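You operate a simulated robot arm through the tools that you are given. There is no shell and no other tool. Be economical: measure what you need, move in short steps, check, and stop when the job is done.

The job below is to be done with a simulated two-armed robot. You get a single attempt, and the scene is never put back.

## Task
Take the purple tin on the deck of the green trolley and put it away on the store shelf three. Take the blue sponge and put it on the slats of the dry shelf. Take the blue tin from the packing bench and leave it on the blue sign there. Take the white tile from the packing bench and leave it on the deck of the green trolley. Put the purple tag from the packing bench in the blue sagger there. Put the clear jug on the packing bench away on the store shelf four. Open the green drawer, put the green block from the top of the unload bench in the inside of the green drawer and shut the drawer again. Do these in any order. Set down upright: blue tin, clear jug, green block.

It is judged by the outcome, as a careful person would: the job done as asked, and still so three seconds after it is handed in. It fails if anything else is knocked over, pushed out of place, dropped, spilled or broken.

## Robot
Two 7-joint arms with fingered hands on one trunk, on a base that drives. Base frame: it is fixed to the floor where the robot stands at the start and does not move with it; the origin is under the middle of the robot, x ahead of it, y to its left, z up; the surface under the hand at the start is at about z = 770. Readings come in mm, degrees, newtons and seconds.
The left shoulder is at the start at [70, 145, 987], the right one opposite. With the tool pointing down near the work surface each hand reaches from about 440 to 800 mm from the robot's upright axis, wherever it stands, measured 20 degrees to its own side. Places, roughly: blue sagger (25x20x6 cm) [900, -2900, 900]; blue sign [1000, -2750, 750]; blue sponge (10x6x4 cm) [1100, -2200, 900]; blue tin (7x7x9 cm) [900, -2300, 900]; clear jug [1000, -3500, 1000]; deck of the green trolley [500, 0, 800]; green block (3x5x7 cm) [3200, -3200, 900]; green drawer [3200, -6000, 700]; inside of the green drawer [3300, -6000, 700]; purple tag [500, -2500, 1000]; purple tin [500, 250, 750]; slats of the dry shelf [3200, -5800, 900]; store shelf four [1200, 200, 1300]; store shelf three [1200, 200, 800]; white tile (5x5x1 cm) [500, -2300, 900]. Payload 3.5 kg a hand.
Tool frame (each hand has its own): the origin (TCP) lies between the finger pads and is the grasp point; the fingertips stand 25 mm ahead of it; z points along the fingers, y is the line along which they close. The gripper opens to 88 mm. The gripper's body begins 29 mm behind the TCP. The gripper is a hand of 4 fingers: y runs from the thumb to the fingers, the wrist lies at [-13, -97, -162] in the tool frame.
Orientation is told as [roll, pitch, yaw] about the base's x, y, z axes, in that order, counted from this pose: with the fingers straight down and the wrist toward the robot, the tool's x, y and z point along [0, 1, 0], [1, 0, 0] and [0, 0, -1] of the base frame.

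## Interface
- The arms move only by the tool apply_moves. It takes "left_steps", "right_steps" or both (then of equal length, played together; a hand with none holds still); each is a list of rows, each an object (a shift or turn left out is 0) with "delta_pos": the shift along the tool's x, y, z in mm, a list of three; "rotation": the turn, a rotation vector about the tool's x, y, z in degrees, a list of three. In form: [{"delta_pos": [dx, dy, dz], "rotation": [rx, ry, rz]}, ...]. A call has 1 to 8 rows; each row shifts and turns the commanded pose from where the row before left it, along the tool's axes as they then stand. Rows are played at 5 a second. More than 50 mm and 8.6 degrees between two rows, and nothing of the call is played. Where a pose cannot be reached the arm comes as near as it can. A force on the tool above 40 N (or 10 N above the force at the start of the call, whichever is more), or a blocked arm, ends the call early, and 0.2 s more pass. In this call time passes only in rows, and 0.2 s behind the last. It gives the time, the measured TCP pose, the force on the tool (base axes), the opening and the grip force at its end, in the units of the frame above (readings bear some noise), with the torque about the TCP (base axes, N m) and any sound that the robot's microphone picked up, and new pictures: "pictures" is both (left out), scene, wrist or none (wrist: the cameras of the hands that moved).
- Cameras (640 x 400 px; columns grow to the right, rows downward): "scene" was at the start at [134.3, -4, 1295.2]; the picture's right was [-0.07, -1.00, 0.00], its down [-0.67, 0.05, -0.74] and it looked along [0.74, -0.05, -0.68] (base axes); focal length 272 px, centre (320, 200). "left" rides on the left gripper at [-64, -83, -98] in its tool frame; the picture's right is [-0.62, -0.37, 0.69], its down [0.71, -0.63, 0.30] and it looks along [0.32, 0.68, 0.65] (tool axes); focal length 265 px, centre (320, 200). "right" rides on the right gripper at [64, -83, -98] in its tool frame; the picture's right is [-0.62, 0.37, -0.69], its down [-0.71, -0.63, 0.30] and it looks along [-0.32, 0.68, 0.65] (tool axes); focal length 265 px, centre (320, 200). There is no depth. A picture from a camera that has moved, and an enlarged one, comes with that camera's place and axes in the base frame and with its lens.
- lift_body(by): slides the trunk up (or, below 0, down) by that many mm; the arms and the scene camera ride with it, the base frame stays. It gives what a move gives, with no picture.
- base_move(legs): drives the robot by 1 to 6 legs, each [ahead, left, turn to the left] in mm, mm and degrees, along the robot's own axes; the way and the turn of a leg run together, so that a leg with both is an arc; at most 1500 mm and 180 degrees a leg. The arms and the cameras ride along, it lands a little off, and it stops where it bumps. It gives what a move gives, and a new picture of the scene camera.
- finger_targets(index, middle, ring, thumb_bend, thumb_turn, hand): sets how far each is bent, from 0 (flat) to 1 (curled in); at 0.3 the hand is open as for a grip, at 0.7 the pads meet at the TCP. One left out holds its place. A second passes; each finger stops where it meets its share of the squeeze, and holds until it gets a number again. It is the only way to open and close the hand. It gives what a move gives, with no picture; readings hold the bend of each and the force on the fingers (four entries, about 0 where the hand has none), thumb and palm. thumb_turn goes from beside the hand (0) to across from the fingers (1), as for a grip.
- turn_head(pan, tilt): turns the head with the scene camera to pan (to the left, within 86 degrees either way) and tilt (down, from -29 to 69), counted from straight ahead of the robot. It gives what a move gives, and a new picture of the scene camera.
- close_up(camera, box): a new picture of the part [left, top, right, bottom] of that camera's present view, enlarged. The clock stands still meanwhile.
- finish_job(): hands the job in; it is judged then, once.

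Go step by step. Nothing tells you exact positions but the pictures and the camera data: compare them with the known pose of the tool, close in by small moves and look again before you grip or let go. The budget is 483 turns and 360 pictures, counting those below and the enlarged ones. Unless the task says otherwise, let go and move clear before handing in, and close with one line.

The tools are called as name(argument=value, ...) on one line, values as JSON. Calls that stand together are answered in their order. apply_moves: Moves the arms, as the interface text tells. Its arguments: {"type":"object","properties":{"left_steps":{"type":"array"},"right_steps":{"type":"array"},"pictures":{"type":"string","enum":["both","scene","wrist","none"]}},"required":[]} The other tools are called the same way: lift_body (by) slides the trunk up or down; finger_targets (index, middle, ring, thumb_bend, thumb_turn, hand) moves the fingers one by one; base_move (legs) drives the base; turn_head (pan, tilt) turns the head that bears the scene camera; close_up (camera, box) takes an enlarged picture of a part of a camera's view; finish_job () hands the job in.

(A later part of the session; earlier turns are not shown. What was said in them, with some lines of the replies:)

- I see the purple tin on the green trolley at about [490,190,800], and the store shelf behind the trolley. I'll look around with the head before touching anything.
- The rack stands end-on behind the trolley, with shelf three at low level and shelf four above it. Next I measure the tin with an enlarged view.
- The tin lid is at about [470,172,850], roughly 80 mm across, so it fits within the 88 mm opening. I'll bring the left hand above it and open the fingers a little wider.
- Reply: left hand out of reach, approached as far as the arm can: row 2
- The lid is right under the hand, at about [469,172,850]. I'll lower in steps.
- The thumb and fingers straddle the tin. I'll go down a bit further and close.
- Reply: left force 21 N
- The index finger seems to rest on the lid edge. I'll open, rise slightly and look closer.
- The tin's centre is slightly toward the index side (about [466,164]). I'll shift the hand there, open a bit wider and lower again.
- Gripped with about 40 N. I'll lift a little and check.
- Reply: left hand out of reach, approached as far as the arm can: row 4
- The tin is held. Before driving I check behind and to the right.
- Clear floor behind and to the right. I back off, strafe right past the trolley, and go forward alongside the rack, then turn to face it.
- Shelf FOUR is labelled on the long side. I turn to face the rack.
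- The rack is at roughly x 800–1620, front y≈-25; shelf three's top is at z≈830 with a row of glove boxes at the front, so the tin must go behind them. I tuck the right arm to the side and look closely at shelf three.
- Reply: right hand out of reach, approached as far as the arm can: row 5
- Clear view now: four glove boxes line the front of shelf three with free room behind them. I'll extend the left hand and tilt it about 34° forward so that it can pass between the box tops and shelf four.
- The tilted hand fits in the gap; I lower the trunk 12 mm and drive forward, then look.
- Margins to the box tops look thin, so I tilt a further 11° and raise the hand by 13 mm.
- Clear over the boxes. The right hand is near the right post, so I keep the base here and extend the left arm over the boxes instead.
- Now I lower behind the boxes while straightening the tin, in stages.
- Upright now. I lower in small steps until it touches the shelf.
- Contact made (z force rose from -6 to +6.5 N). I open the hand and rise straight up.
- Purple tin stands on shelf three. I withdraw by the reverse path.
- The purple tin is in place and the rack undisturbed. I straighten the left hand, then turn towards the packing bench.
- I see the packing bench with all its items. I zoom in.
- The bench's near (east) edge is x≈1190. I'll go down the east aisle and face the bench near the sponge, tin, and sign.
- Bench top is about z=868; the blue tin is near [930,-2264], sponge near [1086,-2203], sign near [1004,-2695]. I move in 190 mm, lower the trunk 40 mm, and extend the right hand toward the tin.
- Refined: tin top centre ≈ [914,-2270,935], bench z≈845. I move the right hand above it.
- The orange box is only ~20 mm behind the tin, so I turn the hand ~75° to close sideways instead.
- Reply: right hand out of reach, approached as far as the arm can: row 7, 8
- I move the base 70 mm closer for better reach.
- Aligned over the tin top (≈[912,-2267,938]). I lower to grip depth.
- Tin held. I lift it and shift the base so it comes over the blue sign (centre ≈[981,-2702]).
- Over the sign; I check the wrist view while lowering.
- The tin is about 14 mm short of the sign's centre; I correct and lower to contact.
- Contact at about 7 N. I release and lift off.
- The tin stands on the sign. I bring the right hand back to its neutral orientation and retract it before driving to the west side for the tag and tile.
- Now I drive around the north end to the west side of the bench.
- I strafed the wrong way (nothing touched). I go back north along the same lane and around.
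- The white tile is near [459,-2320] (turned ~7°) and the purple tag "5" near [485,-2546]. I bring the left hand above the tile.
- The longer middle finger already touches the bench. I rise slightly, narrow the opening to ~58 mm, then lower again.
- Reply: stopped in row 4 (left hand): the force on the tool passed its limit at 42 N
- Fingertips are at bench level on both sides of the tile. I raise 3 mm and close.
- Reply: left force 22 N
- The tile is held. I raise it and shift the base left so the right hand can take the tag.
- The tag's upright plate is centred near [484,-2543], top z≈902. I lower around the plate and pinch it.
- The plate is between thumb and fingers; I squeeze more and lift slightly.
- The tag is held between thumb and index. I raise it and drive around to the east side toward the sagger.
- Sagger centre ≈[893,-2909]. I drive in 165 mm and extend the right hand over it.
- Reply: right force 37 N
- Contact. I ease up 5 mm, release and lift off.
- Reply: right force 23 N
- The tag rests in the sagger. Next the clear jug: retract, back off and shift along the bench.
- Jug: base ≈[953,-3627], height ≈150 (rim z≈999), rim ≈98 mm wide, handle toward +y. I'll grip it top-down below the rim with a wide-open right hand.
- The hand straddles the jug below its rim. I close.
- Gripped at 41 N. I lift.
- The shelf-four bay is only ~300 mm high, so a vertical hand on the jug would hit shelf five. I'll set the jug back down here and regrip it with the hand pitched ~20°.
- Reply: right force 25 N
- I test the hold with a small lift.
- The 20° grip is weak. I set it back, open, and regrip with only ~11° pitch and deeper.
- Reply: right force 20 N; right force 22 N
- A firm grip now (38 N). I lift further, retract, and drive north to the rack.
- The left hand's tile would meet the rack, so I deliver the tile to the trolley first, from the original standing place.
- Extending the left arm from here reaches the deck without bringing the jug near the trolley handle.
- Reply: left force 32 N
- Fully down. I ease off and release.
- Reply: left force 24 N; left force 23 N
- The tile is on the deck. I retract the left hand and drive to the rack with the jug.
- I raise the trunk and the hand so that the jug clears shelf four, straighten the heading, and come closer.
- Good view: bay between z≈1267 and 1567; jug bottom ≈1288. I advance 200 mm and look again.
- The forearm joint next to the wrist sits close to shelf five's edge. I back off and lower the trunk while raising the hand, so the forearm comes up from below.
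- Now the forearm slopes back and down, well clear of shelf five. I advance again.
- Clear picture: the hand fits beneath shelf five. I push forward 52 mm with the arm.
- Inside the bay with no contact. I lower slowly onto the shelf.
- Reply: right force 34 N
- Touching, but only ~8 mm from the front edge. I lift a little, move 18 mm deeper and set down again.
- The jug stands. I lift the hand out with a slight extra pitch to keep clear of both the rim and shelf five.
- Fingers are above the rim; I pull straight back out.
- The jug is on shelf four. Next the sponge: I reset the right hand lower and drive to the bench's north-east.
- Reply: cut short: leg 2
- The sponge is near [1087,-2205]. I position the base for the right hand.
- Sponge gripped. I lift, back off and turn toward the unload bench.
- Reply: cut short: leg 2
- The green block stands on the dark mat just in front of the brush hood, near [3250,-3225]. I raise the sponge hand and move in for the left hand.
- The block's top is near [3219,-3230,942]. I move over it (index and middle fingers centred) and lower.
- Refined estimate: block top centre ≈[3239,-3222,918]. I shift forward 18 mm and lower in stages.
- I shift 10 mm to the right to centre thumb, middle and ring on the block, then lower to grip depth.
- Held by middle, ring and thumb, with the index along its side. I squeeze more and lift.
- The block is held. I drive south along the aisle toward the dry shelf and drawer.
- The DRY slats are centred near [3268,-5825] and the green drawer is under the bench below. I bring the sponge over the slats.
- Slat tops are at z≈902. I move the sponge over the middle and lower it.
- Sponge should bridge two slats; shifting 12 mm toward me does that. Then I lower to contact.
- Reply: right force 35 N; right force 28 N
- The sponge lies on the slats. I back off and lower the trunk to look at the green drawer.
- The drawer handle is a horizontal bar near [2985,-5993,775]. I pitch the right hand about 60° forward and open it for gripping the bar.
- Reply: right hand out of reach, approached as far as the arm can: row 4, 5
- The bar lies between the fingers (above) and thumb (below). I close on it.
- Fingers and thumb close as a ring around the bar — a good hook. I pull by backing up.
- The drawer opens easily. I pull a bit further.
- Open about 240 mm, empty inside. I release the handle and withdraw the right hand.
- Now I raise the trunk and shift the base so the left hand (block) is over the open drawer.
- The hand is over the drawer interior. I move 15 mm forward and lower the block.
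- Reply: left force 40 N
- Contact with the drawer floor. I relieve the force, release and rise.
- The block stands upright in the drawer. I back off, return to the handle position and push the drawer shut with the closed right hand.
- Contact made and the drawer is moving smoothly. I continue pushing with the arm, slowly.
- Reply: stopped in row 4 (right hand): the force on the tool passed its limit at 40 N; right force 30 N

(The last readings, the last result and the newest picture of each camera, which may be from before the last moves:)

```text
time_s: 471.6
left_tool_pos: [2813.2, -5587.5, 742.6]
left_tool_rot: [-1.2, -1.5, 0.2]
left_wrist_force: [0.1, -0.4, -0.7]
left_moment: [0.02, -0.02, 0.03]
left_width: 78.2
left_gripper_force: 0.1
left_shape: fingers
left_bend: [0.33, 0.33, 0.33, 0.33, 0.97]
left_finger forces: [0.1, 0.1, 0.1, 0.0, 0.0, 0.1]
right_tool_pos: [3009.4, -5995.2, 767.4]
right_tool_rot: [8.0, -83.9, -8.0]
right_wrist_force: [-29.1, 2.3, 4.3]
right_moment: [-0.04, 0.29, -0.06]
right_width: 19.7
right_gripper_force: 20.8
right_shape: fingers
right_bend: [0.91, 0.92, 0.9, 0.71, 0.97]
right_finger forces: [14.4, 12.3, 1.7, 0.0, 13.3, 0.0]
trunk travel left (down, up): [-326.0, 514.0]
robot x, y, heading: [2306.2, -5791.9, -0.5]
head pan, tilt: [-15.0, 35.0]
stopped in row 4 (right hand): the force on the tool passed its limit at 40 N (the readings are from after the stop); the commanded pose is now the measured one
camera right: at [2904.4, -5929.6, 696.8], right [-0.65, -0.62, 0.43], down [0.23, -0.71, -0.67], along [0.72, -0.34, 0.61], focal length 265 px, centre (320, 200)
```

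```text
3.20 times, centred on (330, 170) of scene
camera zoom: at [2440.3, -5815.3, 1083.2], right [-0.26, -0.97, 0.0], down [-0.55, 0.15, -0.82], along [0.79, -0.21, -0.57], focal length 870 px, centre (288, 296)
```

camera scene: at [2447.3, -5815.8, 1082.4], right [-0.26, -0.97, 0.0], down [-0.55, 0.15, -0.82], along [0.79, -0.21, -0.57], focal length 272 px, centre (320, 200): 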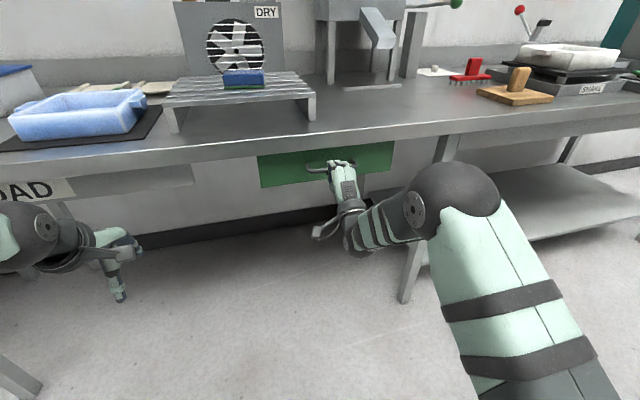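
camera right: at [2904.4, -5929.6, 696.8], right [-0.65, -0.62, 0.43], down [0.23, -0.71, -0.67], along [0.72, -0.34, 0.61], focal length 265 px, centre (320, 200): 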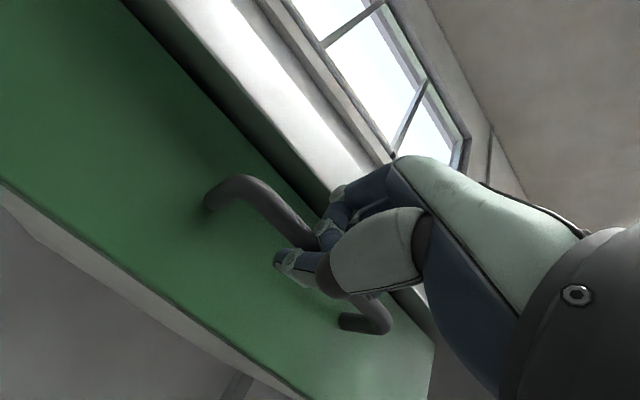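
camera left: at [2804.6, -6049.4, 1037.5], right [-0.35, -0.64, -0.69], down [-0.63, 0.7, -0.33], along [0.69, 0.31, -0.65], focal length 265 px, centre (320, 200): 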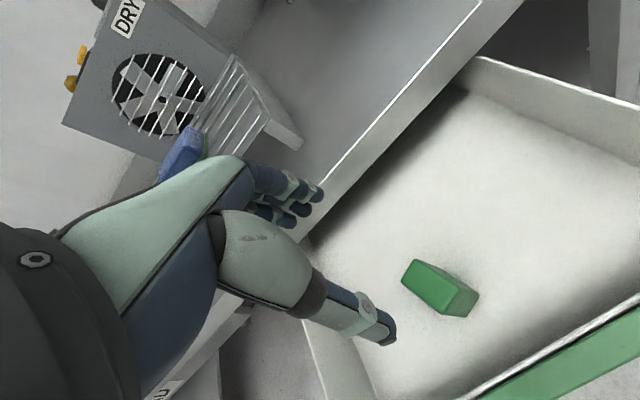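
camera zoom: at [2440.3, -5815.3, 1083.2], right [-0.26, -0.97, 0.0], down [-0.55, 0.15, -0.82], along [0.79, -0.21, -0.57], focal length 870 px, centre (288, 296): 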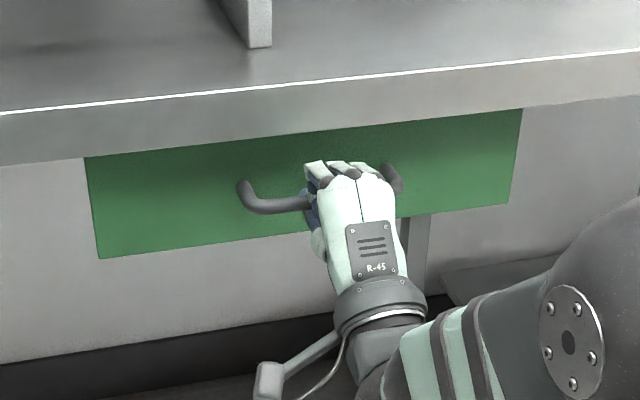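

The drawer is shut against its stop. I open the fingers so nothing hooks the bar, and withdraw.

finger_targets(hand="right", index=0.35, middle=0.35, ring=0.35, thumb_bend=0.35)

apply_moves(right_steps=[{"delta_pos": [0, -1, -12]}, {"delta_pos": [0, -2, -20]}, {"delta_pos": [0, -3, -30]}, {"delta_pos": [0, -4, -40]}, {"delta_pos": [0, -4, -40]}, {"delta_pos": [0, 0, 0]}], pictures="scene")

```text
time_s: 472.0
left_tool_pos: [2814.4, -5589.2, 741.4]
left_tool_rot: [-1.4, -1.5, 0.1]
left_wrist_force: [0.2, 0.2, -0.6]
left_moment: [0.01, -0.02, 0.02]
left_width: 78.1
left_gripper_force: 0.0
left_shape: fingers
left_bend: [0.33, 0.33, 0.33, 0.33, 0.97]
left_finger forces: [0.0, 0.0, 0.0, 0.1, 0.0, 0.1]
right_tool_pos: [3010.7, -5996.8, 767.1]
right_tool_rot: [8.3, -84.0, -8.5]
right_wrist_force: [-23.0, -0.5, -0.9]
right_moment: [0.06, -0.06, 0.1]
right_width: 35.6
right_gripper_force: 12.3
right_shape: fingers
right_bend: [0.92, 0.49, 0.44, 0.35, 0.97]
right_finger forces: [18.7, 5.9, 0.0, 0.0, 0.1, 0.1]
trunk travel left (down, up): [-326.0, 514.0]
robot x, y, heading: [2311.6, -5794.7, -0.3]
head pan, tilt: [-15.0, 35.0]
stopped (right hand): the force on the tool passed its limit at 46 N (the readings are from after the stop); the commanded pose is now the measured one
```

```text
time_s: 473.4
left_tool_pos: [2818.1, -5588.9, 738.4]
left_tool_rot: [-1.3, -1.2, 0.1]
left_wrist_force: [-0.2, 0.2, -0.3]
left_moment: [-0.04, 0.01, -0.01]
left_width: 77.9
left_gripper_force: 0.1
left_shape: fingers
left_bend: [0.33, 0.33, 0.33, 0.33, 0.97]
left_finger forces: [0.0, 0.0, 0.0, 0.1, 0.0, 0.1]
right_tool_pos: [2871.2, -5994.3, 767.9]
right_tool_rot: [7.9, -83.8, -8.1]
right_wrist_force: [0.2, 0.1, 0.3]
right_moment: [-0.03, 0.0, 0.01]
right_width: 73.8
right_gripper_force: 0.1
right_shape: fingers
right_bend: [0.35, 0.35, 0.35, 0.35, 0.97]
right_finger forces: [0.1, 0.0, 0.1, 0.0, 0.0, 0.0]
trunk travel left (down, up): [-326.0, 514.0]
robot x, y, heading: [2310.3, -5796.5, -0.2]
head pan, tilt: [-15.0, 35.0]
camera scene: at [2445.9, -5815.9, 1082.4], right [-0.26, -0.97, 0.0], down [-0.55, 0.15, -0.82], along [0.79, -0.21, -0.57], focal length 272 px, centre (320, 200)
```

scene: 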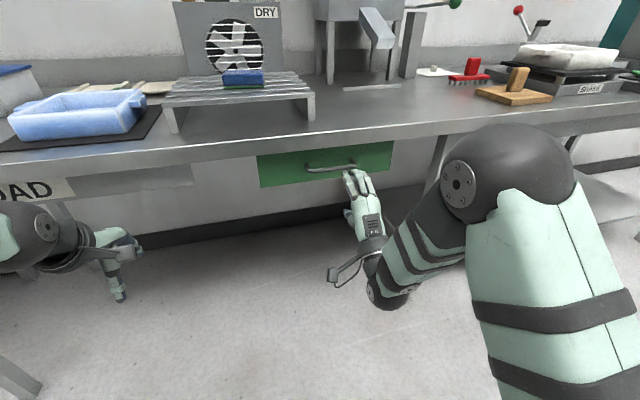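

base_move(legs=[[-110, 0, 0]])

close_up(camera="scene", box=[230, 110, 400, 220])

```text
time_s: 474.6
left_tool_pos: [2706.3, -5587.2, 740.3]
left_tool_rot: [-1.4, -1.3, 0.2]
left_wrist_force: [-0.5, 0.3, 0.0]
left_moment: [-0.02, -0.05, -0.03]
left_width: 78.0
left_gripper_force: 0.0
left_shape: fingers
left_bend: [0.33, 0.33, 0.33, 0.33, 0.97]
left_finger forces: [0.0, 0.0, 0.1, 0.0, 0.0, 0.0]
right_tool_pos: [2760.4, -5994.1, 767.0]
right_tool_rot: [7.9, -83.9, -7.9]
right_wrist_force: [-0.5, 0.4, -0.4]
right_moment: [-0.02, 0.03, -0.02]
right_width: 73.8
right_gripper_force: 0.1
right_shape: fingers
right_bend: [0.35, 0.35, 0.35, 0.35, 0.97]
right_finger forces: [0.0, 0.1, 0.1, 0.1, 0.0, 0.1]
trunk travel left (down, up): [-326.0, 514.0]
robot x, y, heading: [2202.0, -5791.5, 0.3]
head pan, tilt: [-15.0, 35.0]
camera scene: at [2335.1, -5815.8, 1082.6], right [-0.26, -0.97, 0.0], down [-0.55, 0.15, -0.82], along [0.79, -0.21, -0.57], focal length 272 px, centre (320, 200)
```

scene: 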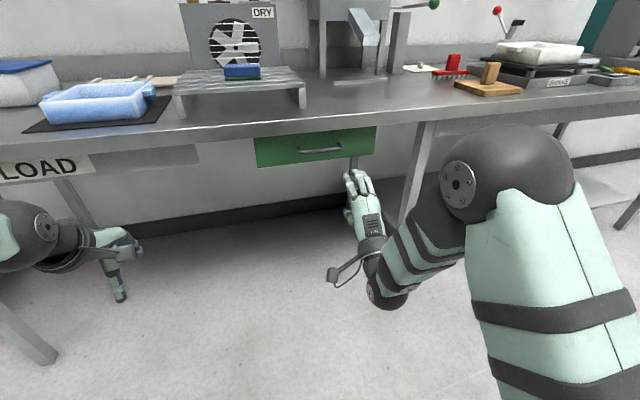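

```text
3.64 times, centred on (315, 165) of scene
camera zoom: at [2335.1, -5815.8, 1082.6], right [-0.26, -0.97, 0.0], down [-0.55, 0.15, -0.82], along [0.79, -0.21, -0.57], focal length 988 px, centre (338, 327)
```

zoom: 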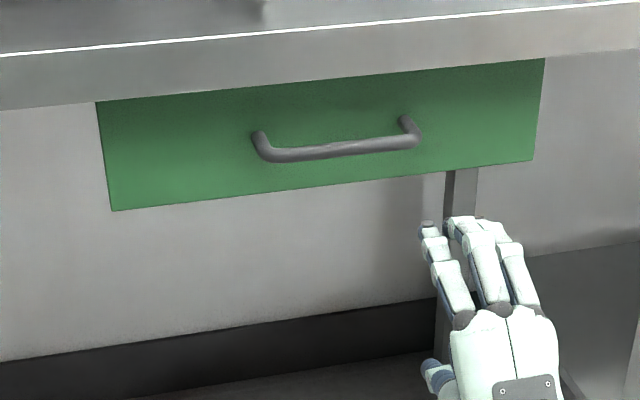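

All seven parts were seen done: the purple tin on shelf three, jug on shelf four, tile on the trolley, tag in the sagger, tin on its sign, sponge on the slats. The block went upright into the drawer, which is now shut, and both hands are clear, so I hand in.

finish_job()

```text
The job is handed in.
```

I did all seven tasks and handed the job in with both hands clear. I couldn't see the green block once the drawer was shut; it was upright in the last picture, partway through closing.
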